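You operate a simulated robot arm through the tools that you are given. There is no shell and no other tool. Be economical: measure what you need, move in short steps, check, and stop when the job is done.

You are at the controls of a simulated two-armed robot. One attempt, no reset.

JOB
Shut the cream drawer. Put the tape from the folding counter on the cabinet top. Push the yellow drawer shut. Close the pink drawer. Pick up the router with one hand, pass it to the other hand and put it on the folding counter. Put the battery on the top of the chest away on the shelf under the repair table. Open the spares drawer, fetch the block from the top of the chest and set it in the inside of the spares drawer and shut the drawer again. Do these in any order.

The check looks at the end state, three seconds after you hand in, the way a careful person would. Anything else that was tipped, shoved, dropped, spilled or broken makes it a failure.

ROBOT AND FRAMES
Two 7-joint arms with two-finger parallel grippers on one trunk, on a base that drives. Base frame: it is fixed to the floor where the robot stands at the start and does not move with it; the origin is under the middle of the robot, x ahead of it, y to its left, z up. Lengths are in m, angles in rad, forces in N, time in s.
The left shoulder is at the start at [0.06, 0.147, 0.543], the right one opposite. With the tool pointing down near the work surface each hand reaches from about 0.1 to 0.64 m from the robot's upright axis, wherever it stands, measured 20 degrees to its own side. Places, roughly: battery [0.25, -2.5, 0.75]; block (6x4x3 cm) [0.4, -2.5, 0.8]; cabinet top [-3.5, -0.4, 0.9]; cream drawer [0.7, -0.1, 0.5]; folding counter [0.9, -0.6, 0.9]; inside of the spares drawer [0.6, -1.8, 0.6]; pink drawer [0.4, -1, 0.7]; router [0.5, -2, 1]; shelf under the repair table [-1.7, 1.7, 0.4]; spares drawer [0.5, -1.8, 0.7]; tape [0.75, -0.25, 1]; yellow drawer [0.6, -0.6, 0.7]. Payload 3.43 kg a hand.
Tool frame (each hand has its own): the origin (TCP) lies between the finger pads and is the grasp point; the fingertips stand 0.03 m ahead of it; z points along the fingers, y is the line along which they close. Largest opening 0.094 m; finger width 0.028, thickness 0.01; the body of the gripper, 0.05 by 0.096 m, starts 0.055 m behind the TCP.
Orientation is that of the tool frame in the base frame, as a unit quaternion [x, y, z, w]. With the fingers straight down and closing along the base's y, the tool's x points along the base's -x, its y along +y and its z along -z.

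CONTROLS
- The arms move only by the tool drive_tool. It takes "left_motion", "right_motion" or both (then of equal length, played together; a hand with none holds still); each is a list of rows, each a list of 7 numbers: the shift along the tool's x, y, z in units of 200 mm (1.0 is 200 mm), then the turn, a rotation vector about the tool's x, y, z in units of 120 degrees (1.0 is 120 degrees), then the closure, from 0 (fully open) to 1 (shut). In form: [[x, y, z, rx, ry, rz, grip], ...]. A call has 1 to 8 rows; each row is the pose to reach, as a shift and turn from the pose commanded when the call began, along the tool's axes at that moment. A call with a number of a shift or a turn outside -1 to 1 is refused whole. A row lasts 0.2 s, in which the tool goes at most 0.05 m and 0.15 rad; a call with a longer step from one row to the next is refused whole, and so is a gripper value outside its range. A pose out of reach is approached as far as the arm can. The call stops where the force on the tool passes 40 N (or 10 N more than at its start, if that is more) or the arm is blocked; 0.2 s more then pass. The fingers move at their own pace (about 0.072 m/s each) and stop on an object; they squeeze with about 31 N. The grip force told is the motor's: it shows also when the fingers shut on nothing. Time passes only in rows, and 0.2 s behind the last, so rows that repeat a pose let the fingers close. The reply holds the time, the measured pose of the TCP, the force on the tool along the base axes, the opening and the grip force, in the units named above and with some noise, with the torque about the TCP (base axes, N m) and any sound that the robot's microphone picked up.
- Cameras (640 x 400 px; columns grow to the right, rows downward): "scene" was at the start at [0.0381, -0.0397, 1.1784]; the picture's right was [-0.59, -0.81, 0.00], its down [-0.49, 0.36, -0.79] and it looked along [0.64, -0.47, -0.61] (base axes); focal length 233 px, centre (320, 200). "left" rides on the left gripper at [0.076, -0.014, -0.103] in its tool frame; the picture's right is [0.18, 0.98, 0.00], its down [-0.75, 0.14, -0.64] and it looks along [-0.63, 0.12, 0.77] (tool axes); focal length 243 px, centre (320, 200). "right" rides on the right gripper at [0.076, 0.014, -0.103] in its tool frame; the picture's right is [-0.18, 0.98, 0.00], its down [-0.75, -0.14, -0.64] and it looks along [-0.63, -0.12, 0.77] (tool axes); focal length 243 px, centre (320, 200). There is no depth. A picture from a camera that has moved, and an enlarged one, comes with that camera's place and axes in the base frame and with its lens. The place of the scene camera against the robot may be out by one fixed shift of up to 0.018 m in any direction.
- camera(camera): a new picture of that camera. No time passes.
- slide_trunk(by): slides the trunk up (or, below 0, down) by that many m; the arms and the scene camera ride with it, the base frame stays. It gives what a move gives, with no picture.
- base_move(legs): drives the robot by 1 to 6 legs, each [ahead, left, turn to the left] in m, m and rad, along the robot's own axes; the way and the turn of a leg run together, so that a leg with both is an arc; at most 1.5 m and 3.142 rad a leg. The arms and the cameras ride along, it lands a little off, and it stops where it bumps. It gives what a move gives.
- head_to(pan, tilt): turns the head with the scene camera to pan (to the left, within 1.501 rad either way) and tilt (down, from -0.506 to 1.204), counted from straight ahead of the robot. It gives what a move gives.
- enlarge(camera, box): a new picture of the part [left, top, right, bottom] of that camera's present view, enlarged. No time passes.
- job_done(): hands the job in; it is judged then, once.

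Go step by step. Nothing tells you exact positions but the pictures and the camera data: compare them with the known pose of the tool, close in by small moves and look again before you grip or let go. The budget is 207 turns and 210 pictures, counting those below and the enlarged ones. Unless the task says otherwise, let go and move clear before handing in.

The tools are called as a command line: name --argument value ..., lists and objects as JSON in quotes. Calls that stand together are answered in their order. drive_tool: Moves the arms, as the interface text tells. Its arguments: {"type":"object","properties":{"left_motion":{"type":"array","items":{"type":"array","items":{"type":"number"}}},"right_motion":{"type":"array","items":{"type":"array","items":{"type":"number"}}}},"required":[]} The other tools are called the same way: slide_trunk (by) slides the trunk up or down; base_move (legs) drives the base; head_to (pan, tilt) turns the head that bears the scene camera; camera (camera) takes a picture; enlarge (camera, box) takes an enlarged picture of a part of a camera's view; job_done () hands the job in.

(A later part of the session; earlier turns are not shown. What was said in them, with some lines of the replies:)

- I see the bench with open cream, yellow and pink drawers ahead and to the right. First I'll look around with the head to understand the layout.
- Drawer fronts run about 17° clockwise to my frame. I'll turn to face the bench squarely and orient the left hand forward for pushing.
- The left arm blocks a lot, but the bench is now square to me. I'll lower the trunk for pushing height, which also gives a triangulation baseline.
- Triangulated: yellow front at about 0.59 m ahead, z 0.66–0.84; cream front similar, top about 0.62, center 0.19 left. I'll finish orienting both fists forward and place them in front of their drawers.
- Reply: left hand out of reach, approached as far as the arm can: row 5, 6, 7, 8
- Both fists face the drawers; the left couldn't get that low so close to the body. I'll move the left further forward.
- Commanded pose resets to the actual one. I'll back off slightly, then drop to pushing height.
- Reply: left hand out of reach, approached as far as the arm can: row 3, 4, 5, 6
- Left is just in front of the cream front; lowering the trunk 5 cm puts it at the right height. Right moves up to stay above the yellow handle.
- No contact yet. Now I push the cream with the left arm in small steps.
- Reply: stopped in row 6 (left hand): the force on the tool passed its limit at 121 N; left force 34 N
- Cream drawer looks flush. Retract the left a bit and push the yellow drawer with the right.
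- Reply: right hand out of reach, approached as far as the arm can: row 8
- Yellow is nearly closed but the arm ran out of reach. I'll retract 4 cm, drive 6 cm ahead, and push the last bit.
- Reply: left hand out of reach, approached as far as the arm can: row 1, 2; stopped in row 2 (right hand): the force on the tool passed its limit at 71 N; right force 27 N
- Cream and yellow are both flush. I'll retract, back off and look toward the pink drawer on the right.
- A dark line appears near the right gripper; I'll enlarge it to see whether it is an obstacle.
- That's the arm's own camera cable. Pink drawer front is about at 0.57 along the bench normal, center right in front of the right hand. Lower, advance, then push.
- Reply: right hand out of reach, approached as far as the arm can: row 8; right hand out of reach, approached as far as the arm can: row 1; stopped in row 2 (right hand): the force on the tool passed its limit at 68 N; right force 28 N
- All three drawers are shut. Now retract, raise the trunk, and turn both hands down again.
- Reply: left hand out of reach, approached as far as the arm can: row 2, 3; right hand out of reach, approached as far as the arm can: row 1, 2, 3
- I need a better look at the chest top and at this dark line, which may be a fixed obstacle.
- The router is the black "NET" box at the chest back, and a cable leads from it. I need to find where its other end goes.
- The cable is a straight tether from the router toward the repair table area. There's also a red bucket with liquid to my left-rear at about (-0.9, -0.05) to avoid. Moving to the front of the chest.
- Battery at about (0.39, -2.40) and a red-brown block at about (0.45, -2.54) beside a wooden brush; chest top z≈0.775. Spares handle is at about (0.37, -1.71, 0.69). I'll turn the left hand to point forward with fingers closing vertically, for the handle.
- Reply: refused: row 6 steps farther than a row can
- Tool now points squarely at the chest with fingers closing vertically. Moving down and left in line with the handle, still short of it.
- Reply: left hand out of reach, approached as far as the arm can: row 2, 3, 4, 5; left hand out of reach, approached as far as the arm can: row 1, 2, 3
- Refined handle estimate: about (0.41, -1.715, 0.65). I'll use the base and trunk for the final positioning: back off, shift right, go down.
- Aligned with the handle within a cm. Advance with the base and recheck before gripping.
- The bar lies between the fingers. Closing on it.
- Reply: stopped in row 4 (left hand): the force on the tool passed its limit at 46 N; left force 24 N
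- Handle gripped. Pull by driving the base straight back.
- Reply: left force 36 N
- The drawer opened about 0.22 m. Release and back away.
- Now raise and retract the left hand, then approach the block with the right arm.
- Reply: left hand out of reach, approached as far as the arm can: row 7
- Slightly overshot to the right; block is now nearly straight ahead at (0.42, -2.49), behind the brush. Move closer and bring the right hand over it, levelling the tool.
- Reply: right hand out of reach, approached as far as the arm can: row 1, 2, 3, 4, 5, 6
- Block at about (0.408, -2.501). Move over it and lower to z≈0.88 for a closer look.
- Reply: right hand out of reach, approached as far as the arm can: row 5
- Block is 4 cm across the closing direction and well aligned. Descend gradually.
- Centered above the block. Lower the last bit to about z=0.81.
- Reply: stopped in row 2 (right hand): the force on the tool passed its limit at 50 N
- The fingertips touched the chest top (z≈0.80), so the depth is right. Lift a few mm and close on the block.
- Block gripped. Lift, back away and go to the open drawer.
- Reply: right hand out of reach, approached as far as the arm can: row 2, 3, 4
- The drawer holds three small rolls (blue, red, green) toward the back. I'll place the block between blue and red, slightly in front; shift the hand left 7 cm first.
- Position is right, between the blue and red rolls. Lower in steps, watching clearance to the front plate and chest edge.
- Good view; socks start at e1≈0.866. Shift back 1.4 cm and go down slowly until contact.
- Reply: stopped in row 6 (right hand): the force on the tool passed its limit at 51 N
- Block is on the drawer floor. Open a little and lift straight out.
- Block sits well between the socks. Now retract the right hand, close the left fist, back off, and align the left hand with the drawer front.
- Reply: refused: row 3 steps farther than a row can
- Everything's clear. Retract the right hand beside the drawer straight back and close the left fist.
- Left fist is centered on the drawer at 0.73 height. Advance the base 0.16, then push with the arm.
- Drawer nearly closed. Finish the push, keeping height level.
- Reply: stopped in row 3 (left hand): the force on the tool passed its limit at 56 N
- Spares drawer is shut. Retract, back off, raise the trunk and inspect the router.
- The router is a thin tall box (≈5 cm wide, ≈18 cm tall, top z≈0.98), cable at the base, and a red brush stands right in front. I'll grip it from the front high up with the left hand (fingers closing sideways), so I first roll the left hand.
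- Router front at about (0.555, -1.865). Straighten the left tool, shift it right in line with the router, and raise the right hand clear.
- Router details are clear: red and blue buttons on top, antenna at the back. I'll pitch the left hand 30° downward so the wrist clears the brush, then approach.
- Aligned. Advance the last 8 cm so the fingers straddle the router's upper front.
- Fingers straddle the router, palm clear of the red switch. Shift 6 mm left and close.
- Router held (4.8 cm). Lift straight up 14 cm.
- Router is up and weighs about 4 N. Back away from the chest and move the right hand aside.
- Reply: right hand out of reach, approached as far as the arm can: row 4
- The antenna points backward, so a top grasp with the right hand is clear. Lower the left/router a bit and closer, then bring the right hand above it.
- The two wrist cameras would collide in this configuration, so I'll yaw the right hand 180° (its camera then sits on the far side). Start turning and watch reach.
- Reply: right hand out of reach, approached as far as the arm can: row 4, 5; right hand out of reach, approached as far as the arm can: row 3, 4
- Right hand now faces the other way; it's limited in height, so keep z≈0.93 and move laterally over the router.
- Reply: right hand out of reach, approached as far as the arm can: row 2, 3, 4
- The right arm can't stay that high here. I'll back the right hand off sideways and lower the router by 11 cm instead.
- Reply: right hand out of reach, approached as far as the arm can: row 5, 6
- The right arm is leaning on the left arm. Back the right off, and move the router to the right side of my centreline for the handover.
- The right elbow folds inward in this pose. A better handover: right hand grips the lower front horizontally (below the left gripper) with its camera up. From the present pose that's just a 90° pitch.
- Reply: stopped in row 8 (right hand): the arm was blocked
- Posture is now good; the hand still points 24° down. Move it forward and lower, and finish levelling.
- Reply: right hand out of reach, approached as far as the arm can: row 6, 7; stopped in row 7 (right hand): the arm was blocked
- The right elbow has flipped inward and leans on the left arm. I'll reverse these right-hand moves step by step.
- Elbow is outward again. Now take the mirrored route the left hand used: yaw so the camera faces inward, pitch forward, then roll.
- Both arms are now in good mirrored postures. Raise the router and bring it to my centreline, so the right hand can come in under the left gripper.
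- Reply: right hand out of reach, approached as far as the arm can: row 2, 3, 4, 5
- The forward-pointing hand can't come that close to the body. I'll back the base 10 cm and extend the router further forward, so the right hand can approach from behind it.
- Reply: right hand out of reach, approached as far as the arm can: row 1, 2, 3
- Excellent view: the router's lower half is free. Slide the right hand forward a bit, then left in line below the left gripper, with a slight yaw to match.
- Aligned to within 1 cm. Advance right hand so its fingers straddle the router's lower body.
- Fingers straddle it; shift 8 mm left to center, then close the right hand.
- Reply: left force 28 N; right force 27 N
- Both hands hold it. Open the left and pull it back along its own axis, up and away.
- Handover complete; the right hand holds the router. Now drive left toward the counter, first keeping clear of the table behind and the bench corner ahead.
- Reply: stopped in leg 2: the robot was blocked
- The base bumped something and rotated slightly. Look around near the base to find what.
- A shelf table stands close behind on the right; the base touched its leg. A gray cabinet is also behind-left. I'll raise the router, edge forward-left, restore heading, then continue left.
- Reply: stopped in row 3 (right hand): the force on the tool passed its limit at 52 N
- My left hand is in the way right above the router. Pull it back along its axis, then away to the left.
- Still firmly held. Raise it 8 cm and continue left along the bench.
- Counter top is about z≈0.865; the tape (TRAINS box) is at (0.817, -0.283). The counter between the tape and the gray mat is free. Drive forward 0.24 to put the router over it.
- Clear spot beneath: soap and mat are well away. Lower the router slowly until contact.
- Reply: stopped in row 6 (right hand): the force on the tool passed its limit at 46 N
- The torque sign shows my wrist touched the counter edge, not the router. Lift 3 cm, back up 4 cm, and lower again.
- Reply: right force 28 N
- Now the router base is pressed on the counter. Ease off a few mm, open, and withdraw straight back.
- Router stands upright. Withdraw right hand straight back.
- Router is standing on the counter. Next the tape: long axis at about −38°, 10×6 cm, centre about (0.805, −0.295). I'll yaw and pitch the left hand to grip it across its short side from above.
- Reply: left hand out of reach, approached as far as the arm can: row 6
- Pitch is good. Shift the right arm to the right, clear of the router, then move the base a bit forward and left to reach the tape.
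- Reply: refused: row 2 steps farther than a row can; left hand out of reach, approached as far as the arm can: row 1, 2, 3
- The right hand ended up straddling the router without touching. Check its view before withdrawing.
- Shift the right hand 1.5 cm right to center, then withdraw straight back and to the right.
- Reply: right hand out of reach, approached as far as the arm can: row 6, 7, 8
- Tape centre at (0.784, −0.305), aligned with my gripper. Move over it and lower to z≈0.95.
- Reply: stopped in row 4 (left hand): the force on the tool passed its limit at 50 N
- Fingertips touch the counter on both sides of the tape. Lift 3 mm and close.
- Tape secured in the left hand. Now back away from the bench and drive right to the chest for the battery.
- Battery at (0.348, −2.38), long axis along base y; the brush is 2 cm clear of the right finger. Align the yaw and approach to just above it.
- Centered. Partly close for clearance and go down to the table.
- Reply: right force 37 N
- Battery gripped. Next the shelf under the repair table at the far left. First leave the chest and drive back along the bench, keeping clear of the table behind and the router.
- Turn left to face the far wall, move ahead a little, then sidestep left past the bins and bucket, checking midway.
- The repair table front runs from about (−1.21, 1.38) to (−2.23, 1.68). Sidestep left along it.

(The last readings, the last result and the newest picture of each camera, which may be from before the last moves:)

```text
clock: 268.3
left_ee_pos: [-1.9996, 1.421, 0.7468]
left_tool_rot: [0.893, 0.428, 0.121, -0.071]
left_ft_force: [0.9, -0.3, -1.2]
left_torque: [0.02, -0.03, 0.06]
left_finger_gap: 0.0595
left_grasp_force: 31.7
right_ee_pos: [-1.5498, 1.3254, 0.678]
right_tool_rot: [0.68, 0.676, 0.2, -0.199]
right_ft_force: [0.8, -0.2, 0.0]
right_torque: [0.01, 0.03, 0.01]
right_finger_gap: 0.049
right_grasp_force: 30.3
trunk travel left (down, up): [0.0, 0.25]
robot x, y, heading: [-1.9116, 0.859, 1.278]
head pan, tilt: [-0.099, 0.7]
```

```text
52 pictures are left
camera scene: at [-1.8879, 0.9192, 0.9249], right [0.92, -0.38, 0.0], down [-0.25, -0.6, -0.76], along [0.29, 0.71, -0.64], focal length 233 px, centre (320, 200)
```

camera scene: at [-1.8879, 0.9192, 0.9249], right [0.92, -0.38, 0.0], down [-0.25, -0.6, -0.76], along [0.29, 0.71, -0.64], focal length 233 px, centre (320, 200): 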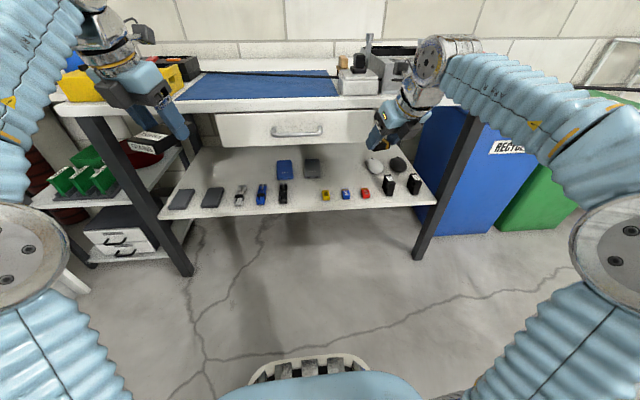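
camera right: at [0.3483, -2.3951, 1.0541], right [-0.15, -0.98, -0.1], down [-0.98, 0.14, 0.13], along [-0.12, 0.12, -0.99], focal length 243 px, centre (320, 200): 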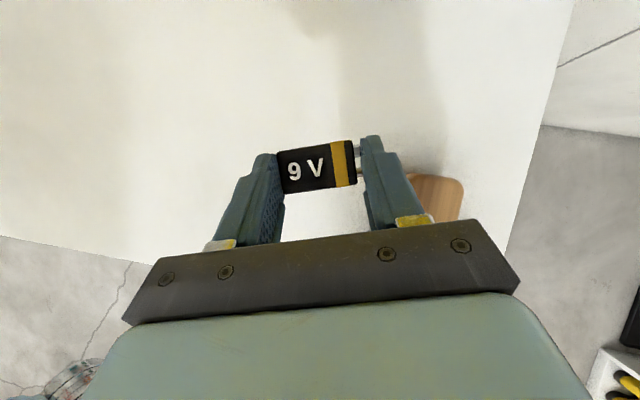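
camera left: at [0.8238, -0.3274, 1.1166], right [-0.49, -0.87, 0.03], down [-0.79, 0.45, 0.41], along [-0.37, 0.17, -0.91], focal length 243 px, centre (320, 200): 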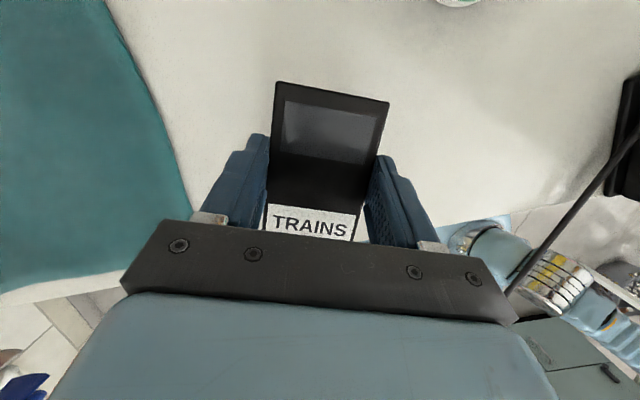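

Shelf at z≈0.36 with a row of small items; a free gap is near (−1.67, 1.60). Raise the left hand (tape) above table height first, then move the right hand left and lower it in front of the table.

drive_tool --left_motion '[[0.05, 0, -0.2, 0, 0, 0, 1], [0.1, 0, -0.4, 0, 0, 0, 1], [0.15, 0, -0.6, 0, 0, 0, 1], [0.2, 0, -0.8, 0, 0, 0, 1], [0.2, 0, -1.0, 0, 0, 0, 1]]' --right_motion '[[0, -0.2, 0, 0, 0.02, 0, 1], [-0.08, -0.4, 0.03, 0, 0.04, 0, 1], [-0.16, -0.55, 0.06, 0, 0.06, 0, 1], [-0.3, -0.7, 0.14, 0, 0.08, 0, 1], [-0.44, -0.8, 0.22, 0, 0.08, 0, 1]]'

camera --camera "right"

camera --camera "scene"

```text
clock: 269.5
left_ee_pos: [-2.0103, 1.3654, 0.7966]
left_tool_rot: [0.893, 0.427, 0.12, -0.071]
left_ft_force: [0.0, 0.0, -1.3]
left_torque: [-0.03, 0.05, -0.03]
left_finger_gap: 0.0594
left_grasp_force: 31.2
left hand out of reach, approached as far as the arm can: row 1, 2, 3, 4, 5
right_ee_pos: [-1.7093, 1.2751, 0.5915]
right_tool_rot: [0.663, 0.656, 0.257, -0.254]
right_ft_force: [0.1, 0.2, -0.8]
right_torque: [-0.01, 0.04, 0.03]
right_finger_gap: 0.0488
right_grasp_force: 30.8
trunk travel left (down, up): [0.0, 0.25]
robot x, y, heading: [-1.9106, 0.857, 1.279]
head pan, tilt: [-0.099, 0.7]
```

```text
51 pictures are left
camera right: at [-1.6955, 1.262, 0.7188], right [0.98, -0.14, -0.12], down [-0.15, -0.99, -0.03], along [-0.12, 0.05, -0.99], focal length 243 px, centre (320, 200)
```

right: 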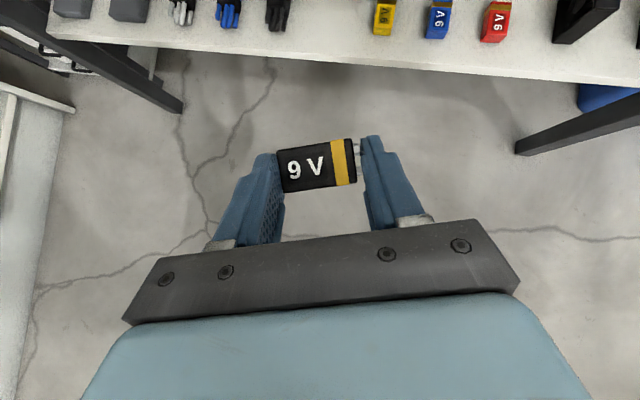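

```text
50 pictures are left
camera scene: at [-1.8877, 0.9196, 0.9248], right [0.92, -0.38, 0.0], down [-0.25, -0.6, -0.76], along [0.29, 0.71, -0.64], focal length 233 px, centre (320, 200)
```

scene: 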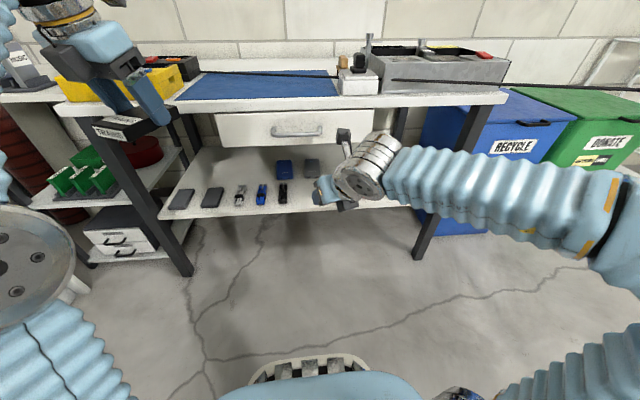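

The row contains other 9V batteries (yellow, blue, red), and the gap left of the yellow one suits. Pull the left hand back a bit, lower the right hand and align its yaw.

drive_tool --left_motion '[[-0.12, 0, 0, 0, 0, 0, 1], [-0.25, 0, 0, 0, 0, 0, 1], [-0.38, 0, 0, 0, 0, 0, 1], [-0.5, 0, 0, 0, 0, 0, 1]]' --right_motion '[[-0.12, 0, 0.13, -0.024, 0, 0.026, 1], [-0.24, 0, 0.26, -0.048, 0, 0.052, 1], [-0.36, 0, 0.39, -0.072, 0, 0.078, 1], [-0.47, 0, 0.52, -0.0955, 0, 0.105, 1]]'

base_move --legs '[[0.14, 0, 0]]'

camera --camera "right"

camera --camera "scene"

```text
clock: 270.5
left_ee_pos: [-2.0699, 1.2889, 0.7692]
left_tool_rot: [0.894, 0.427, 0.12, -0.07]
left_ft_force: [0.1, -0.6, -1.2]
left_torque: [-0.01, -0.01, -0.01]
left_finger_gap: 0.0591
left_grasp_force: 31.0
right_ee_pos: [-1.7114, 1.2776, 0.4551]
right_tool_rot: [0.752, 0.551, 0.292, -0.214]
right_ft_force: [0.1, -0.1, -0.1]
right_torque: [0.01, 0.04, -0.01]
right_finger_gap: 0.0487
right_grasp_force: 31.1
trunk travel left (down, up): [0.0, 0.25]
robot x, y, heading: [-1.9094, 0.8554, 1.276]
head pan, tilt: [-0.099, 0.7]
```

```text
clock: 271.8
left_ee_pos: [-2.0295, 1.426, 0.77]
left_tool_rot: [0.894, 0.427, 0.12, -0.071]
left_ft_force: [-0.6, -0.9, -1.6]
left_torque: [0.0, -0.01, -0.01]
left_finger_gap: 0.0593
left_grasp_force: 30.8
right_ee_pos: [-1.6703, 1.412, 0.4545]
right_tool_rot: [0.752, 0.551, 0.292, -0.213]
right_ft_force: [0.0, -0.1, 0.0]
right_torque: [-0.03, 0.02, 0.03]
right_finger_gap: 0.0489
right_grasp_force: 31.2
trunk travel left (down, up): [0.0, 0.25]
robot x, y, heading: [-1.8724, 0.9938, 1.277]
head pan, tilt: [-0.099, 0.7]
```

```text
49 pictures are left
camera right: at [-1.6601, 1.3948, 0.5811], right [0.9, -0.43, -0.12], down [-0.43, -0.9, -0.03], along [-0.1, 0.08, -0.99], focal length 243 px, centre (320, 200)
```

right: 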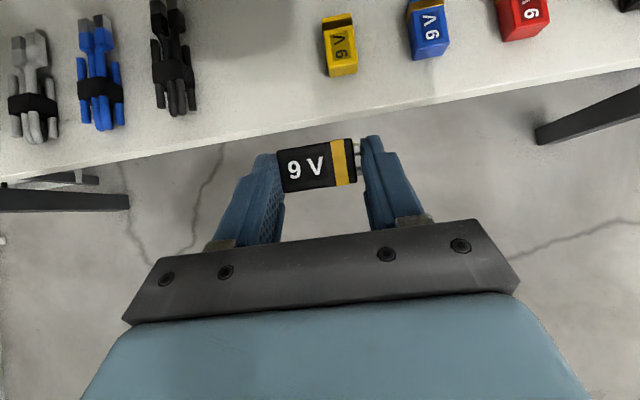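

```text
48 pictures are left
camera scene: at [-1.8473, 1.0542, 0.9248], right [0.92, -0.38, 0.0], down [-0.25, -0.6, -0.76], along [0.29, 0.71, -0.64], focal length 233 px, centre (320, 200)
```

scene: 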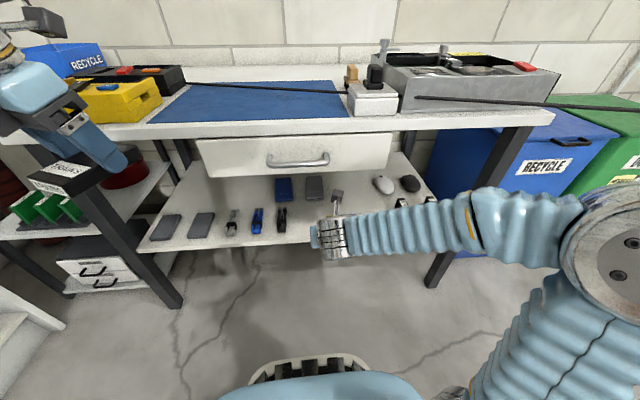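

The gap is 5 cm to the left of my current line. Lower a bit first (to keep the camera below the drawer), then slide in over the shelf.

drive_tool --right_motion '[[-0.06, 0, 0.065, 0, 0, 0, 1], [-0.118, -0.04, 0.129, 0, 0, 0, 1], [0, -0.1, 0.236, 0, 0, 0, 1], [0.116, -0.16, 0.343, 0, 0, 0, 1], [0.233, -0.22, 0.45, 0, 0, 0, 1], [0.349, -0.24, 0.555, 0, 0, 0, 1]]'

camera --camera "right"

```text
clock: 273.2
left_ee_pos: [-2.0301, 1.4254, 0.7702]
left_tool_rot: [0.893, 0.427, 0.12, -0.07]
left_ft_force: [0.1, -0.7, -1.9]
left_torque: [0.04, -0.01, -0.02]
left_finger_gap: 0.0591
left_grasp_force: 31.1
right_ee_pos: [-1.6751, 1.5475, 0.4196]
right_tool_rot: [0.752, 0.551, 0.292, -0.214]
right_ft_force: [0.3, 1.1, -0.7]
right_torque: [-0.03, -0.01, -0.03]
right_finger_gap: 0.049
right_grasp_force: 30.9
trunk travel left (down, up): [0.0, 0.25]
robot x, y, heading: [-1.8668, 0.9913, 1.276]
head pan, tilt: [-0.099, 0.7]
```

```text
47 pictures are left
camera right: at [-1.6667, 1.5305, 0.546], right [0.9, -0.43, -0.12], down [-0.43, -0.9, -0.03], along [-0.1, 0.08, -0.99], focal length 243 px, centre (320, 200)
```

right: 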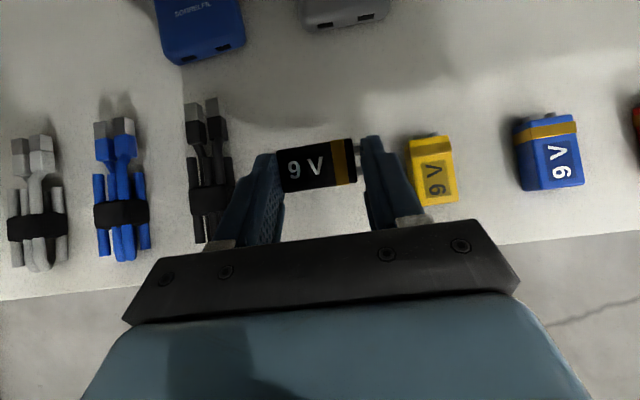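

Perfect spot. Lower to contact.

drive_tool --right_motion '[[-0.03, 0, 0.035, 0, 0, 0, 1], [-0.06, 0, 0.065, 0, 0, 0, 1], [-0.08, 0, 0.09, 0, 0, 0, 1], [-0.1, 0, 0.11, 0, 0, 0, 1], [-0.12, 0, 0.13, 0, 0, 0, 1], [-0.14, 0, 0.15, 0, 0, 0, 1]]'

camera --camera "right"

```text
clock: 274.5
left_ee_pos: [-2.0288, 1.4237, 0.7694]
left_tool_rot: [0.893, 0.427, 0.121, -0.071]
left_ft_force: [0.1, 0.3, -1.3]
left_torque: [0.03, 0.0, 0.0]
left_finger_gap: 0.0592
left_grasp_force: 30.7
right_ee_pos: [-1.6774, 1.5504, 0.3908]
right_tool_rot: [0.75, 0.548, 0.298, -0.219]
right_ft_force: [0.6, 0.2, 15.3]
right_torque: [0.02, -0.05, -0.01]
right_finger_gap: 0.0488
right_grasp_force: 30.8
trunk travel left (down, up): [0.0, 0.25]
robot x, y, heading: [-1.8676, 0.9919, 1.278]
head pan, tilt: [-0.099, 0.7]
stopped in row 6 (right hand): the force on the tool passed its limit at 46 N (the readings are from after the stop); the commanded pose is now the measured one
```

```text
46 pictures are left
camera right: at [-1.668, 1.5305, 0.5175], right [0.9, -0.43, -0.13], down [-0.43, -0.9, -0.05], along [-0.09, 0.1, -0.99], focal length 243 px, centre (320, 200)
```

right: 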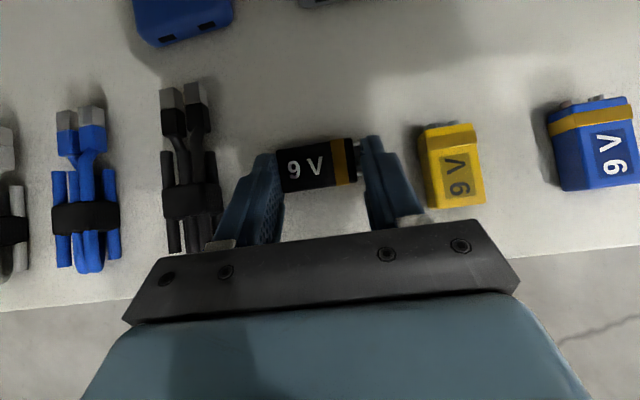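

Battery rests on the shelf. Open slightly, lift 2 cm, and back straight out.

drive_tool --right_motion '[[0, 0, 0, 0, 0, 0, 0.7], [0, 0, 0, 0, 0, 0, 0.34], [0, 0, 0, 0, 0, 0, 0.34], [0.035, 0, -0.037, 0, 0, 0, 0.34], [0.07, 0, -0.074, 0, 0, 0, 0.34], [-0.08, 0, -0.21, 0, 0, 0, 0.34], [-0.23, 0, -0.34, 0, 0, 0, 0.34], [-0.37, 0, -0.47, 0, 0, 0, 0.34]]'

camera --camera "right"

```text
clock: 276.3
left_ee_pos: [-2.0279, 1.4252, 0.7703]
left_tool_rot: [0.893, 0.427, 0.121, -0.071]
left_ft_force: [-0.9, 0.1, -0.8]
left_torque: [-0.01, 0.0, 0.01]
left_finger_gap: 0.0594
left_grasp_force: 31.2
right_ee_pos: [-1.7139, 1.4371, 0.4051]
right_tool_rot: [0.751, 0.549, 0.297, -0.218]
right_ft_force: [0.1, 0.5, -0.6]
right_torque: [-0.02, -0.01, 0.03]
right_finger_gap: 0.0619
right_grasp_force: 0.0
trunk travel left (down, up): [0.0, 0.25]
robot x, y, heading: [-1.8687, 0.9875, 1.275]
head pan, tilt: [-0.099, 0.7]
```

```text
45 pictures are left
camera right: at [-1.7038, 1.4185, 0.5316], right [0.9, -0.43, -0.13], down [-0.43, -0.9, -0.05], along [-0.09, 0.1, -0.99], focal length 243 px, centre (320, 200)
```

right: 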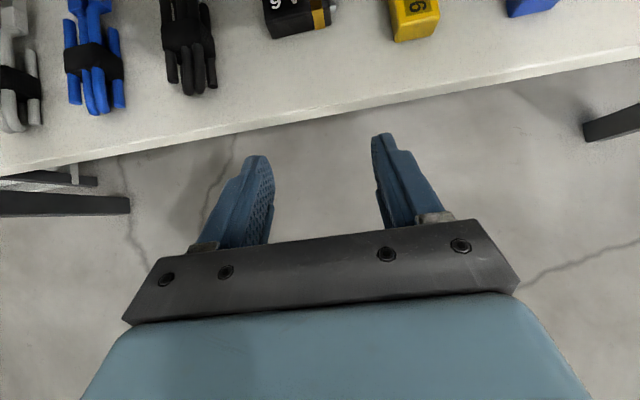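

Battery is on the shelf beside the others. Back away, raise the trunk, and look left toward the cabinet.

base_move --legs '[[-0.2, 0, 0]]'

slide_trunk --by 0.25

head_to --pan 1.5 --tilt 0.4

camera --camera "scene"

```text
clock: 277.9
left_ee_pos: [-2.0879, 1.2287, 0.7701]
left_tool_rot: [0.894, 0.425, 0.121, -0.071]
left_ft_force: [-0.3, -0.4, -1.4]
left_torque: [-0.02, 0.04, 0.0]
left_finger_gap: 0.0591
left_grasp_force: 31.2
right_ee_pos: [-1.7721, 1.2416, 0.4048]
right_tool_rot: [0.751, 0.548, 0.296, -0.218]
right_ft_force: [0.2, -0.1, 0.0]
right_torque: [0.01, 0.01, -0.01]
right_finger_gap: 0.0625
right_grasp_force: 0.0
trunk travel left (down, up): [0.0, 0.25]
robot x, y, heading: [-1.9276, 0.796, 1.278]
head pan, tilt: [-0.099, 0.7]
```

```text
clock: 280.5
left_ee_pos: [-2.0881, 1.2302, 1.0193]
left_tool_rot: [0.894, 0.425, 0.121, -0.071]
left_ft_force: [0.1, 0.0, -1.2]
left_torque: [0.01, 0.02, 0.0]
left_finger_gap: 0.0593
left_grasp_force: 30.2
right_ee_pos: [-1.7716, 1.2412, 0.6565]
right_tool_rot: [0.752, 0.549, 0.295, -0.216]
right_ft_force: [1.0, 0.4, 0.5]
right_torque: [0.01, 0.02, 0.01]
right_finger_gap: 0.0618
right_grasp_force: 0.1
trunk travel left (down, up): [-0.25, 0.0]
robot x, y, heading: [-1.9288, 0.7981, 1.278]
head pan, tilt: [-0.099, 0.7]
```

```text
clock: 282.2
left_ee_pos: [-2.0869, 1.2291, 1.0193]
left_tool_rot: [0.894, 0.425, 0.12, -0.07]
left_ft_force: [0.0, 0.6, -1.1]
left_torque: [-0.01, 0.01, -0.01]
left_finger_gap: 0.0593
left_grasp_force: 31.1
right_ee_pos: [-1.7729, 1.2417, 0.655]
right_tool_rot: [0.751, 0.548, 0.297, -0.218]
right_ft_force: [0.8, 0.6, 0.0]
right_torque: [0.02, 0.05, 0.0]
right_finger_gap: 0.0617
right_grasp_force: 0.0
trunk travel left (down, up): [-0.25, 0.0]
robot x, y, heading: [-1.9266, 0.7986, 1.276]
head pan, tilt: [1.499, 0.4]
```

```text
44 pictures are left
camera scene: at [-2.0257, 0.8131, 1.2017], right [0.36, 0.93, 0.0], down [0.36, -0.14, -0.92], along [-0.86, 0.33, -0.39], focal length 233 px, centre (320, 200)
```

scene: 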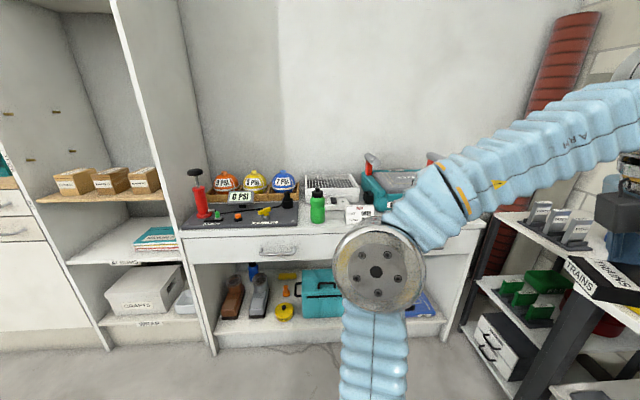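

Turn left to face that wall and look for the cabinet.

base_move --legs '[[0, 0, 1.57]]'

head_to --pan 0.7 --tilt 0.5

camera --camera "scene"

```text
clock: 286.4
left_ee_pos: [-2.3651, 0.6475, 1.0192]
left_tool_rot: [0.341, 0.93, 0.037, -0.135]
left_ft_force: [1.3, -0.3, -1.3]
left_torque: [-0.04, -0.01, 0.04]
left_finger_gap: 0.0592
left_grasp_force: 31.0
right_ee_pos: [-2.3693, 0.9633, 0.6547]
right_tool_rot: [0.153, 0.917, 0.059, -0.362]
right_ft_force: [-0.2, 0.6, 0.6]
right_torque: [0.01, 0.0, -0.03]
right_finger_gap: 0.062
right_grasp_force: 0.0
trunk travel left (down, up): [-0.25, 0.0]
robot x, y, heading: [-1.9286, 0.7974, 2.82]
head pan, tilt: [1.499, 0.4]
```

```text
clock: 287.5
left_ee_pos: [-2.3637, 0.6488, 1.0193]
left_tool_rot: [0.341, 0.93, 0.036, -0.135]
left_ft_force: [-0.4, -0.4, -0.8]
left_torque: [0.01, 0.04, -0.03]
left_finger_gap: 0.0592
left_grasp_force: 31.0
right_ee_pos: [-2.3692, 0.9631, 0.6553]
right_tool_rot: [0.154, 0.917, 0.06, -0.362]
right_ft_force: [0.6, -0.5, -0.4]
right_torque: [-0.01, -0.01, 0.03]
right_finger_gap: 0.062
right_grasp_force: 0.1
trunk travel left (down, up): [-0.25, 0.0]
robot x, y, heading: [-1.9287, 0.7984, 2.827]
head pan, tilt: [0.7, 0.499]
```

```text
43 pictures are left
camera scene: at [-1.9866, 0.7648, 1.1926], right [-0.37, 0.93, 0.0], down [0.44, 0.18, -0.88], along [-0.81, -0.33, -0.48], focal length 233 px, centre (320, 200)
```

scene: 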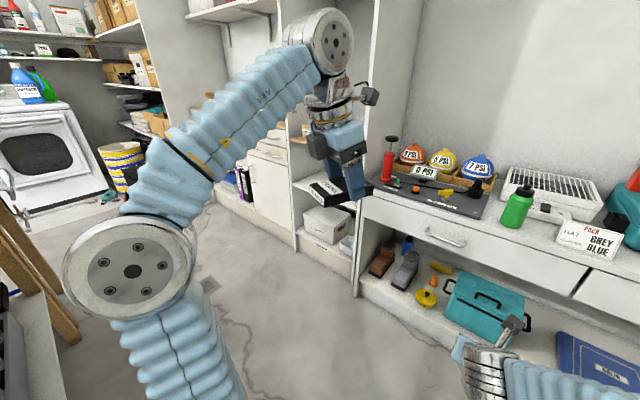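

The cabinet is to the left beyond the tall cupboard; a wooden stand and gray island lie on the near side around (−2.1, −0.5). Move forward, then sidestep left in a lane between them.

base_move --legs '[[0.3, 0, 0.015], [0, 0.7, 0]]'

head_to --pan 0.3 --tilt 0.5

camera --camera "scene"

head_to --pan 1.5 --tilt 0.7

camera --camera "scene"

```text
clock: 293.0
left_ee_pos: [-2.846, 0.0426, 1.0192]
left_tool_rot: [0.325, 0.935, 0.035, -0.135]
left_ft_force: [0.0, 0.5, -1.5]
left_torque: [0.04, 0.02, -0.01]
left_finger_gap: 0.0595
left_grasp_force: 31.2
right_ee_pos: [-2.8624, 0.3571, 0.6556]
right_tool_rot: [0.136, 0.92, 0.053, -0.363]
right_ft_force: [1.0, 0.2, -0.1]
right_torque: [0.01, 0.01, 0.04]
right_finger_gap: 0.0621
right_grasp_force: 0.1
trunk travel left (down, up): [-0.25, 0.0]
robot x, y, heading: [-2.4127, 0.2104, 2.858]
head pan, tilt: [0.7, 0.499]
```

```text
clock: 293.9
left_ee_pos: [-2.8468, 0.0426, 1.0193]
left_tool_rot: [0.324, 0.936, 0.034, -0.136]
left_ft_force: [-0.3, -0.7, -1.3]
left_torque: [0.02, 0.02, 0.0]
left_finger_gap: 0.059
left_grasp_force: 31.1
right_ee_pos: [-2.8631, 0.3566, 0.6554]
right_tool_rot: [0.137, 0.92, 0.054, -0.364]
right_ft_force: [-0.2, -0.1, 0.3]
right_torque: [0.05, 0.01, 0.04]
right_finger_gap: 0.062
right_grasp_force: 0.1
trunk travel left (down, up): [-0.25, 0.0]
robot x, y, heading: [-2.4183, 0.2058, 2.858]
head pan, tilt: [0.3, 0.499]
```

```text
42 pictures are left
camera scene: at [-2.4801, 0.2084, 1.1926], right [-0.02, 1.0, 0.0], down [0.48, 0.01, -0.88], along [-0.88, -0.02, -0.48], focal length 233 px, centre (320, 200)
```

scene: 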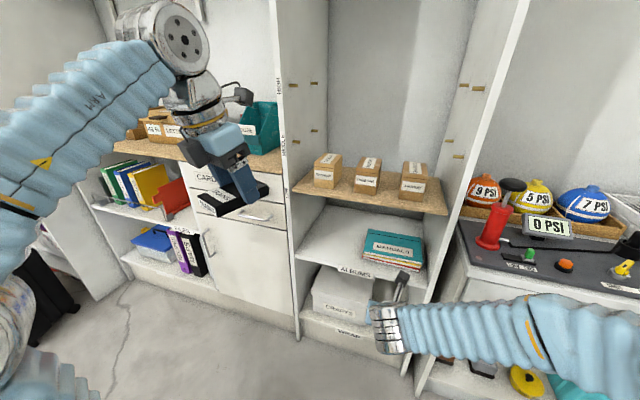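

```text
clock: 295.3
left_ee_pos: [-2.8464, 0.042, 1.0193]
left_tool_rot: [0.324, 0.936, 0.034, -0.136]
left_ft_force: [0.3, 0.5, -1.6]
left_torque: [-0.06, 0.01, 0.03]
left_finger_gap: 0.0592
left_grasp_force: 31.1
right_ee_pos: [-2.8639, 0.357, 0.6551]
right_tool_rot: [0.136, 0.92, 0.053, -0.364]
right_ft_force: [0.0, 0.1, -0.1]
right_torque: [0.04, 0.01, 0.0]
right_finger_gap: 0.062
right_grasp_force: 0.0
trunk travel left (down, up): [-0.25, 0.0]
robot x, y, heading: [-2.4141, 0.2095, 2.864]
head pan, tilt: [1.499, 0.7]
```

```text
41 pictures are left
camera scene: at [-2.4185, 0.1306, 1.1749], right [-0.94, 0.34, 0.0], down [0.22, 0.6, -0.76], along [-0.26, -0.72, -0.64], focal length 233 px, centre (320, 200)
```

scene: 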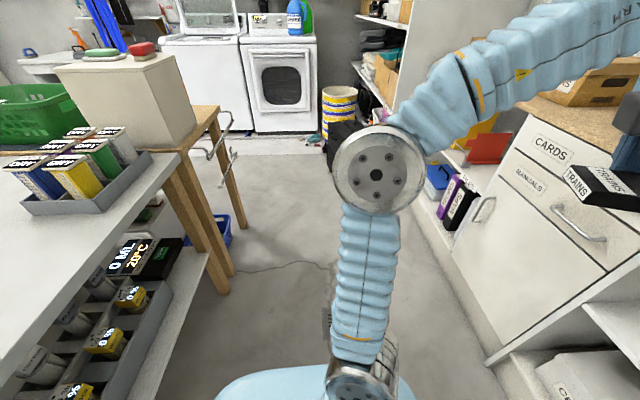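

The cabinet top (wood surface, z≈0.93) is to the left of the tall cupboard, with boxes at both ends. Sidestep left another 0.5 m and look.

base_move --legs '[[0, 0.5, -0.02]]'

head_to --pan 0.3 --tilt 0.4

camera --camera "scene"

camera --camera "left"

```text
clock: 298.3
left_ee_pos: [-2.9933, -0.4351, 1.02]
left_tool_rot: [0.332, 0.933, 0.036, -0.135]
left_ft_force: [0.6, 0.2, -1.3]
left_torque: [0.0, 0.01, -0.01]
left_finger_gap: 0.0594
left_grasp_force: 31.0
right_ee_pos: [-3.0043, -0.1195, 0.6556]
right_tool_rot: [0.145, 0.919, 0.056, -0.363]
right_ft_force: [0.6, -0.5, -0.1]
right_torque: [0.0, 0.0, -0.02]
right_finger_gap: 0.062
right_grasp_force: 0.1
trunk travel left (down, up): [-0.25, 0.0]
robot x, y, heading: [-2.5586, -0.2765, 2.84]
head pan, tilt: [1.499, 0.7]
```

```text
clock: 299.7
left_ee_pos: [-2.9934, -0.4353, 1.021]
left_tool_rot: [0.333, 0.933, 0.036, -0.135]
left_ft_force: [0.6, 0.1, -0.8]
left_torque: [0.01, -0.02, 0.0]
left_finger_gap: 0.0592
left_grasp_force: 30.9
right_ee_pos: [-3.0044, -0.1196, 0.6558]
right_tool_rot: [0.145, 0.919, 0.056, -0.362]
right_ft_force: [0.1, 0.7, 1.1]
right_torque: [0.0, -0.01, 0.01]
right_finger_gap: 0.0621
right_grasp_force: 0.1
trunk travel left (down, up): [-0.25, 0.0]
robot x, y, heading: [-2.5608, -0.2791, 2.84]
head pan, tilt: [0.3, 0.4]
```

```text
40 pictures are left
camera scene: at [-2.6263, -0.2753, 1.2017], right [0.0, 1.0, 0.0], down [0.39, 0.0, -0.92], along [-0.92, 0.0, -0.39], focal length 233 px, centre (320, 200)
```

scene: 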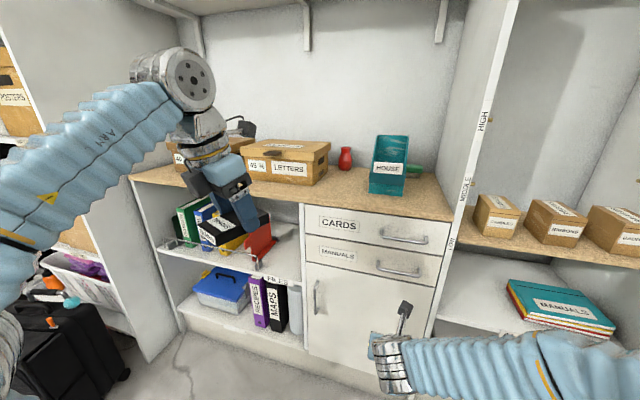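

```text
39 pictures are left
camera left: at [-3.0362, -0.4148, 1.1393], right [0.48, 0.88, 0.03], down [0.79, -0.45, 0.41], along [0.37, -0.17, -0.91], focal length 243 px, centre (320, 200)
```

left: 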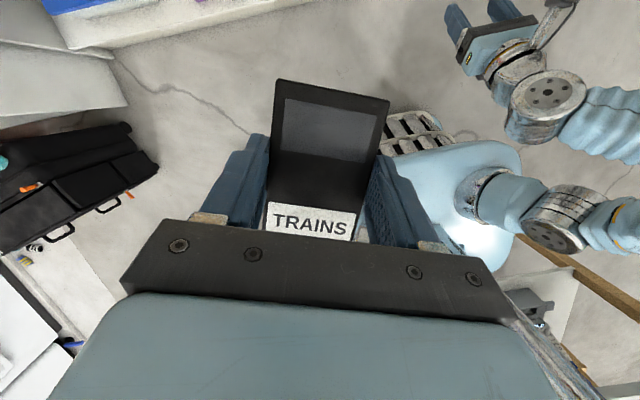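

The cabinet top has free space at the front between the LETTERS box and the teal HOUSE file, about (−3.336, −0.191). Retract the right arm so I can come closer, and rotate the tape to line up.

drive_tool --left_motion '[[0, 0, 0, 0.017, 0, -0.059, 1], [0, 0, 0, 0.034, 0, -0.118, 1], [0, 0, 0, 0.0506, 0, -0.177, 1], [0, 0, 0, 0.0506, 0, -0.177, 1]]' --right_motion '[[-0.1, 0, -0.1, 0, 0, 0, 0.34], [-0.2, 0, -0.2, 0, 0, 0, 0.34], [-0.32, 0, -0.3, 0, 0, 0, 0.34], [-0.44, 0, -0.4, 0, 0, 0, 0.34]]'

base_move --legs '[[0.1, -0.04, 0]]'

camera --camera "scene"

```text
clock: 300.7
left_ee_pos: [-2.9924, -0.4354, 1.0201]
left_tool_rot: [0.146, 0.979, 0.01, -0.143]
left_ft_force: [-1.0, -0.3, -1.9]
left_torque: [0.04, 0.0, 0.03]
left_finger_gap: 0.0592
left_grasp_force: 31.1
right_ee_pos: [-2.8903, -0.156, 0.6526]
right_tool_rot: [0.145, 0.919, 0.057, -0.363]
right_ft_force: [-1.1, 0.0, 0.3]
right_torque: [-0.01, 0.01, -0.01]
right_finger_gap: 0.0621
right_grasp_force: 0.1
trunk travel left (down, up): [-0.25, 0.0]
robot x, y, heading: [-2.5597, -0.2788, 2.842]
head pan, tilt: [0.3, 0.4]
```

```text
clock: 301.9
left_ee_pos: [-3.0792, -0.3659, 1.0198]
left_tool_rot: [0.148, 0.978, 0.011, -0.144]
left_ft_force: [-0.6, 0.6, -0.6]
left_torque: [0.03, 0.03, 0.03]
left_finger_gap: 0.0595
left_grasp_force: 30.2
right_ee_pos: [-2.9755, -0.0859, 0.654]
right_tool_rot: [0.147, 0.918, 0.058, -0.363]
right_ft_force: [0.6, -0.6, -0.1]
right_torque: [0.01, -0.01, -0.03]
right_finger_gap: 0.0619
right_grasp_force: 0.0
trunk travel left (down, up): [-0.25, 0.0]
robot x, y, heading: [-2.6452, -0.2111, 2.837]
head pan, tilt: [0.3, 0.4]
```

```text
38 pictures are left
camera scene: at [-2.7115, -0.2068, 1.2017], right [0.0, 1.0, 0.0], down [0.39, 0.0, -0.92], along [-0.92, 0.0, -0.39], focal length 233 px, centre (320, 200)
```

scene: 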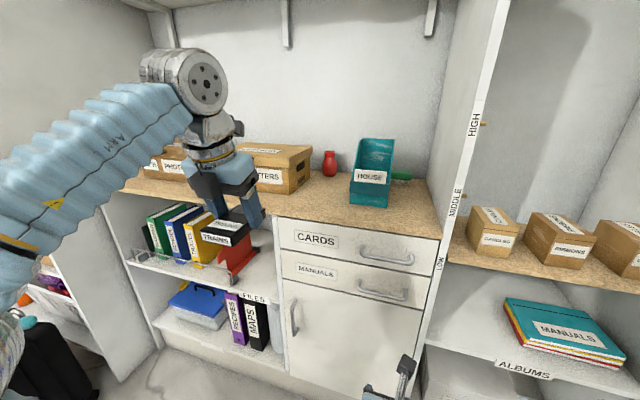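

Move 10 cm closer and extend the tape over the free spot, staying above the surface.

base_move --legs '[[0.1, 0, 0]]'

drive_tool --left_motion '[[0, 0.2, 0, 0, 0, 0, 1], [0.15, 0.35, 0.04, 0, 0, 0, 1], [0.35, 0.5, 0.1, 0, 0, 0, 1], [0.55, 0.525, 0.15, 0, 0, 0, 1]]'

camera --camera "scene"

camera --camera "left"

```text
clock: 303.0
left_ee_pos: [-3.174, -0.3356, 1.0197]
left_tool_rot: [0.15, 0.978, 0.012, -0.143]
left_ft_force: [0.3, -0.3, -1.3]
left_torque: [0.02, -0.03, 0.0]
left_finger_gap: 0.0593
left_grasp_force: 30.7
right_ee_pos: [-3.0714, -0.0559, 0.6541]
right_tool_rot: [0.146, 0.919, 0.057, -0.362]
right_ft_force: [-0.5, -0.3, 0.5]
right_torque: [-0.01, 0.0, -0.02]
right_finger_gap: 0.0622
right_grasp_force: 0.0
trunk travel left (down, up): [-0.25, 0.0]
robot x, y, heading: [-2.7394, -0.1743, 2.839]
head pan, tilt: [0.3, 0.4]
```

```text
refused: row 3 steps farther than a row can; nothing moved
```

```text
37 pictures are left
camera scene: at [-2.8065, -0.1771, 1.2017], right [0.0, 1.0, 0.0], down [0.39, 0.0, -0.92], along [-0.92, 0.0, -0.39], focal length 233 px, centre (320, 200)
```

scene: 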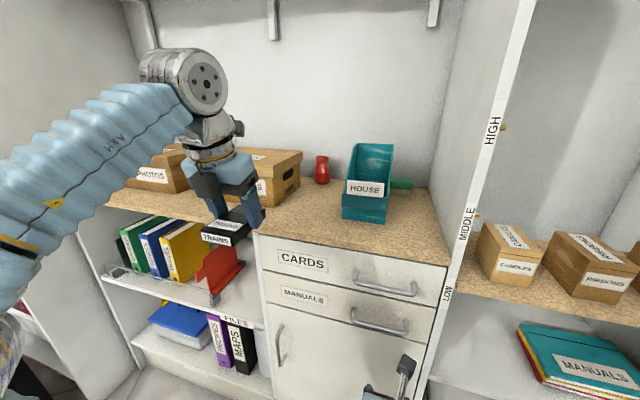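

```text
36 pictures are left
camera left: at [-3.2204, -0.3325, 1.14], right [0.12, 0.99, 0.03], down [0.91, -0.12, 0.4], along [0.4, -0.02, -0.92], focal length 243 px, centre (320, 200)
```

left: 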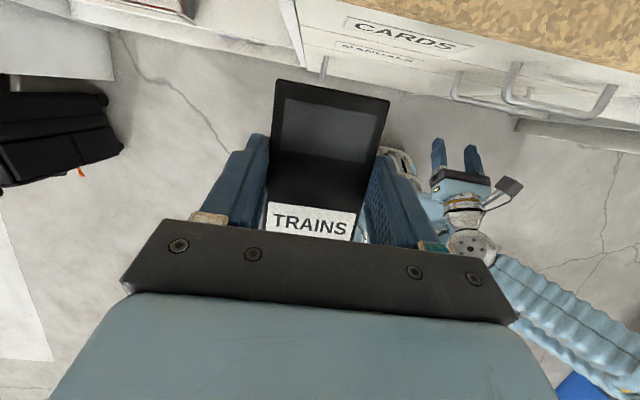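

drive_tool --left_motion '[[0, 0.2, 0, 0, 0, 0, 1], [0.12, 0.38, 0.03, 0, 0, 0, 1], [0.33, 0.38, 0.095, 0, 0, 0, 1], [0.54, 0.38, 0.155, 0, 0, 0, 1], [0.75, 0.38, 0.217, 0, 0, 0, 1], [0.95, 0.38, 0.275, 0, 0, 0, 1]]'

camera --camera "scene"

camera --camera "left"

```text
clock: 304.4
left_ee_pos: [-3.3435, -0.2079, 0.9861]
left_tool_rot: [0.15, 0.979, 0.01, -0.141]
left_ft_force: [-0.4, 1.4, -1.8]
left_torque: [-0.07, 0.02, -0.03]
left_finger_gap: 0.0597
left_grasp_force: 30.9
left hand out of reach, approached as far as the arm can: row 5, 6
right_ee_pos: [-3.0724, -0.0554, 0.6541]
right_tool_rot: [0.148, 0.919, 0.059, -0.361]
right_ft_force: [0.0, 0.1, -0.2]
right_torque: [-0.02, -0.01, 0.0]
right_finger_gap: 0.062
right_grasp_force: 0.1
trunk travel left (down, up): [-0.25, 0.0]
robot x, y, heading: [-2.7385, -0.1746, 2.842]
head pan, tilt: [0.3, 0.4]
```

```text
35 pictures are left
camera scene: at [-2.8086, -0.1766, 1.2015], right [0.0, 1.0, 0.0], down [0.39, 0.0, -0.92], along [-0.92, 0.0, -0.39], focal length 233 px, centre (320, 200)
```

scene: 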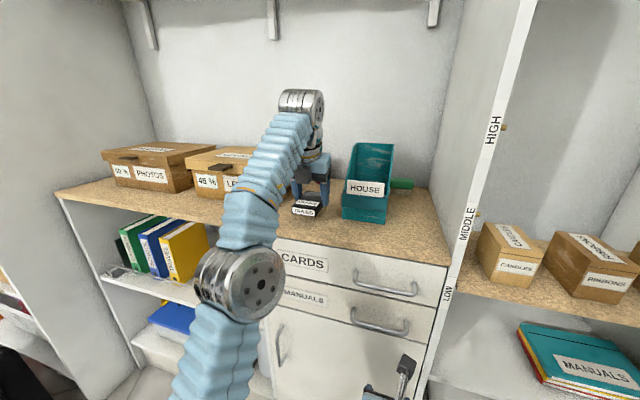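

```text
34 pictures are left
camera left: at [-3.3899, -0.2053, 1.1049], right [0.12, 0.99, 0.03], down [0.91, -0.12, 0.4], along [0.4, -0.02, -0.92], focal length 243 px, centre (320, 200)
```

left: 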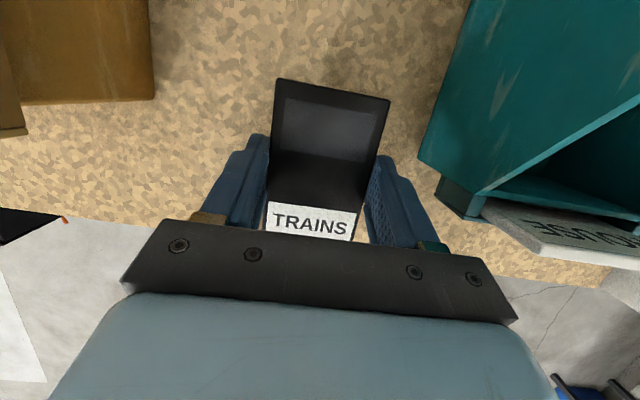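

Well placed between the boxes. Lower slowly to contact.

drive_tool --left_motion '[[-0.015, 0, 0.05, 0, 0, 0, 1], [-0.03, 0, 0.1, 0, 0, 0, 1], [-0.04, 0, 0.14, 0, 0, 0, 1], [-0.05, 0, 0.18, 0, 0, 0, 1], [-0.06, 0, 0.21, 0, 0, 0, 1], [-0.07, 0, 0.24, 0, 0, 0, 1]]'

camera --camera "scene"

```text
clock: 305.6
left_ee_pos: [-3.3395, -0.2087, 0.9525]
left_tool_rot: [0.148, 0.977, 0.015, -0.152]
left_ft_force: [2.9, -0.2, 13.4]
left_torque: [0.02, -0.86, -0.08]
left_finger_gap: 0.0593
left_grasp_force: 31.0
right_ee_pos: [-3.0707, -0.0558, 0.6539]
right_tool_rot: [0.147, 0.918, 0.057, -0.363]
right_ft_force: [0.3, -0.1, 1.1]
right_torque: [0.01, -0.02, -0.02]
right_finger_gap: 0.0618
right_grasp_force: 0.1
trunk travel left (down, up): [-0.25, 0.0]
robot x, y, heading: [-2.7422, -0.1784, 2.837]
head pan, tilt: [0.3, 0.4]
stopped in row 5 (left hand): the force on the tool passed its limit at 48 N (the readings are from after the stop); the commanded pose is now the measured one
```

```text
33 pictures are left
camera scene: at [-2.8057, -0.1768, 1.2018], right [0.0, 1.0, 0.0], down [0.39, 0.0, -0.92], along [-0.92, 0.0, -0.39], focal length 233 px, centre (320, 200)
```

scene: 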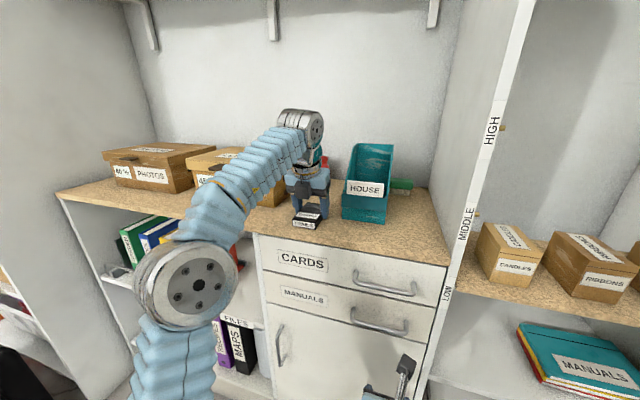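

The tape is on the cabinet top. Open and lift straight up.

drive_tool --left_motion '[[0, 0, 0, 0, 0, 0, 0.8], [0, 0, 0, 0, 0, 0, 0.25], [0, 0, 0, 0, 0, 0, 0.2], [0.01, 0, -0.05, 0, 0, 0, 0.2], [0.04, 0, -0.15, 0, 0, 0, 0.2], [0.07, 0, -0.25, 0, 0, 0, 0.2]]'

camera --camera "left"

```text
clock: 306.9
left_ee_pos: [-3.3355, -0.2104, 0.9994]
left_tool_rot: [0.149, 0.977, 0.015, -0.151]
left_ft_force: [0.7, 0.4, 0.3]
left_torque: [-0.02, -0.03, 0.0]
left_finger_gap: 0.0753
left_grasp_force: 0.1
left hand out of reach, approached as far as the arm can: row 6
right_ee_pos: [-3.0721, -0.0556, 0.6545]
right_tool_rot: [0.147, 0.918, 0.058, -0.363]
right_ft_force: [0.4, -0.7, 0.1]
right_torque: [0.0, 0.0, -0.03]
right_finger_gap: 0.0619
right_grasp_force: 0.1
trunk travel left (down, up): [-0.25, 0.0]
robot x, y, heading: [-2.7431, -0.1833, 2.835]
head pan, tilt: [0.3, 0.4]
```

```text
32 pictures are left
camera left: at [-3.3798, -0.2086, 1.1189], right [0.12, 0.99, 0.04], down [0.91, -0.13, 0.38], along [0.39, -0.01, -0.92], focal length 243 px, centre (320, 200)
```

left: 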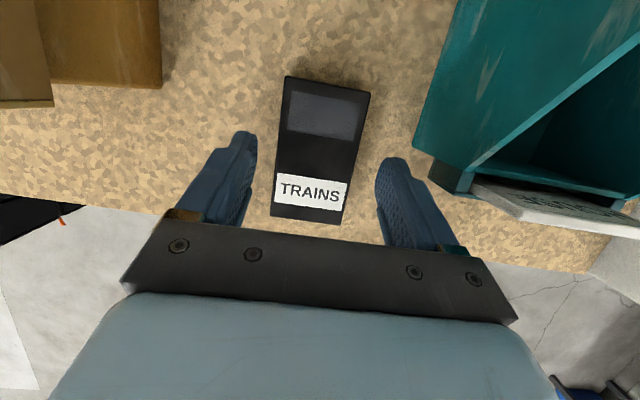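

Tape is lying flat on the cabinet top. Back off and take a final look.

base_move --legs '[[-0.35, 0, 0]]'

camera --camera "scene"

```text
clock: 309.2
left_ee_pos: [-3.006, -0.3137, 0.9989]
left_tool_rot: [0.148, 0.977, 0.015, -0.151]
left_ft_force: [0.4, 0.8, 0.2]
left_torque: [0.02, 0.0, 0.02]
left_finger_gap: 0.075
left_grasp_force: 0.2
right_ee_pos: [-2.741, -0.159, 0.6552]
right_tool_rot: [0.147, 0.919, 0.057, -0.362]
right_ft_force: [1.3, -0.2, 0.9]
right_torque: [-0.03, 0.0, -0.01]
right_finger_gap: 0.0618
right_grasp_force: 0.1
trunk travel left (down, up): [-0.25, 0.0]
robot x, y, heading: [-2.4102, -0.2852, 2.84]
head pan, tilt: [0.3, 0.4]
```

```text
31 pictures are left
camera scene: at [-2.476, -0.28, 1.2017], right [0.0, 1.0, 0.0], down [0.39, 0.0, -0.92], along [-0.92, 0.0, -0.39], focal length 233 px, centre (320, 200)
```

scene: 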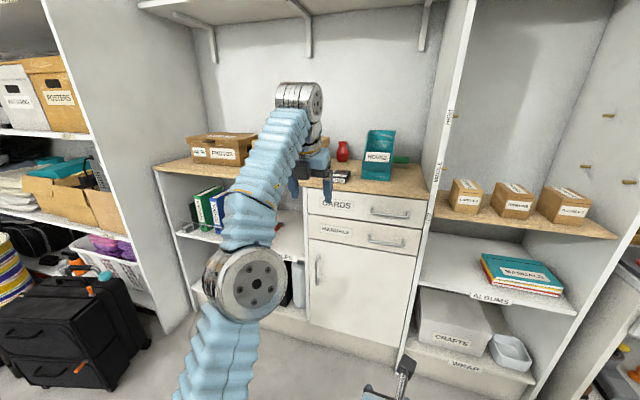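

Everything has been placed and both hands are empty and clear, so I'm handing the job in.

job_done

```text
The job is handed in.
```

I finished every part of the job and handed it in:

- **Drawers:** cream, yellow and pink are shut.
- **Block:** it is in the spares drawer, and that drawer is shut again.
- **Router:** it went from my left hand to my right in mid-air and stands on the folding counter.
- **Battery:** it is on the shelf under the repair table.
- **Tape:** it is on the cabinet top.

While carrying the router, the base bumped the shelf table that has the basket on it. It looked undisturbed afterwards, but I did not go back for a closer check.
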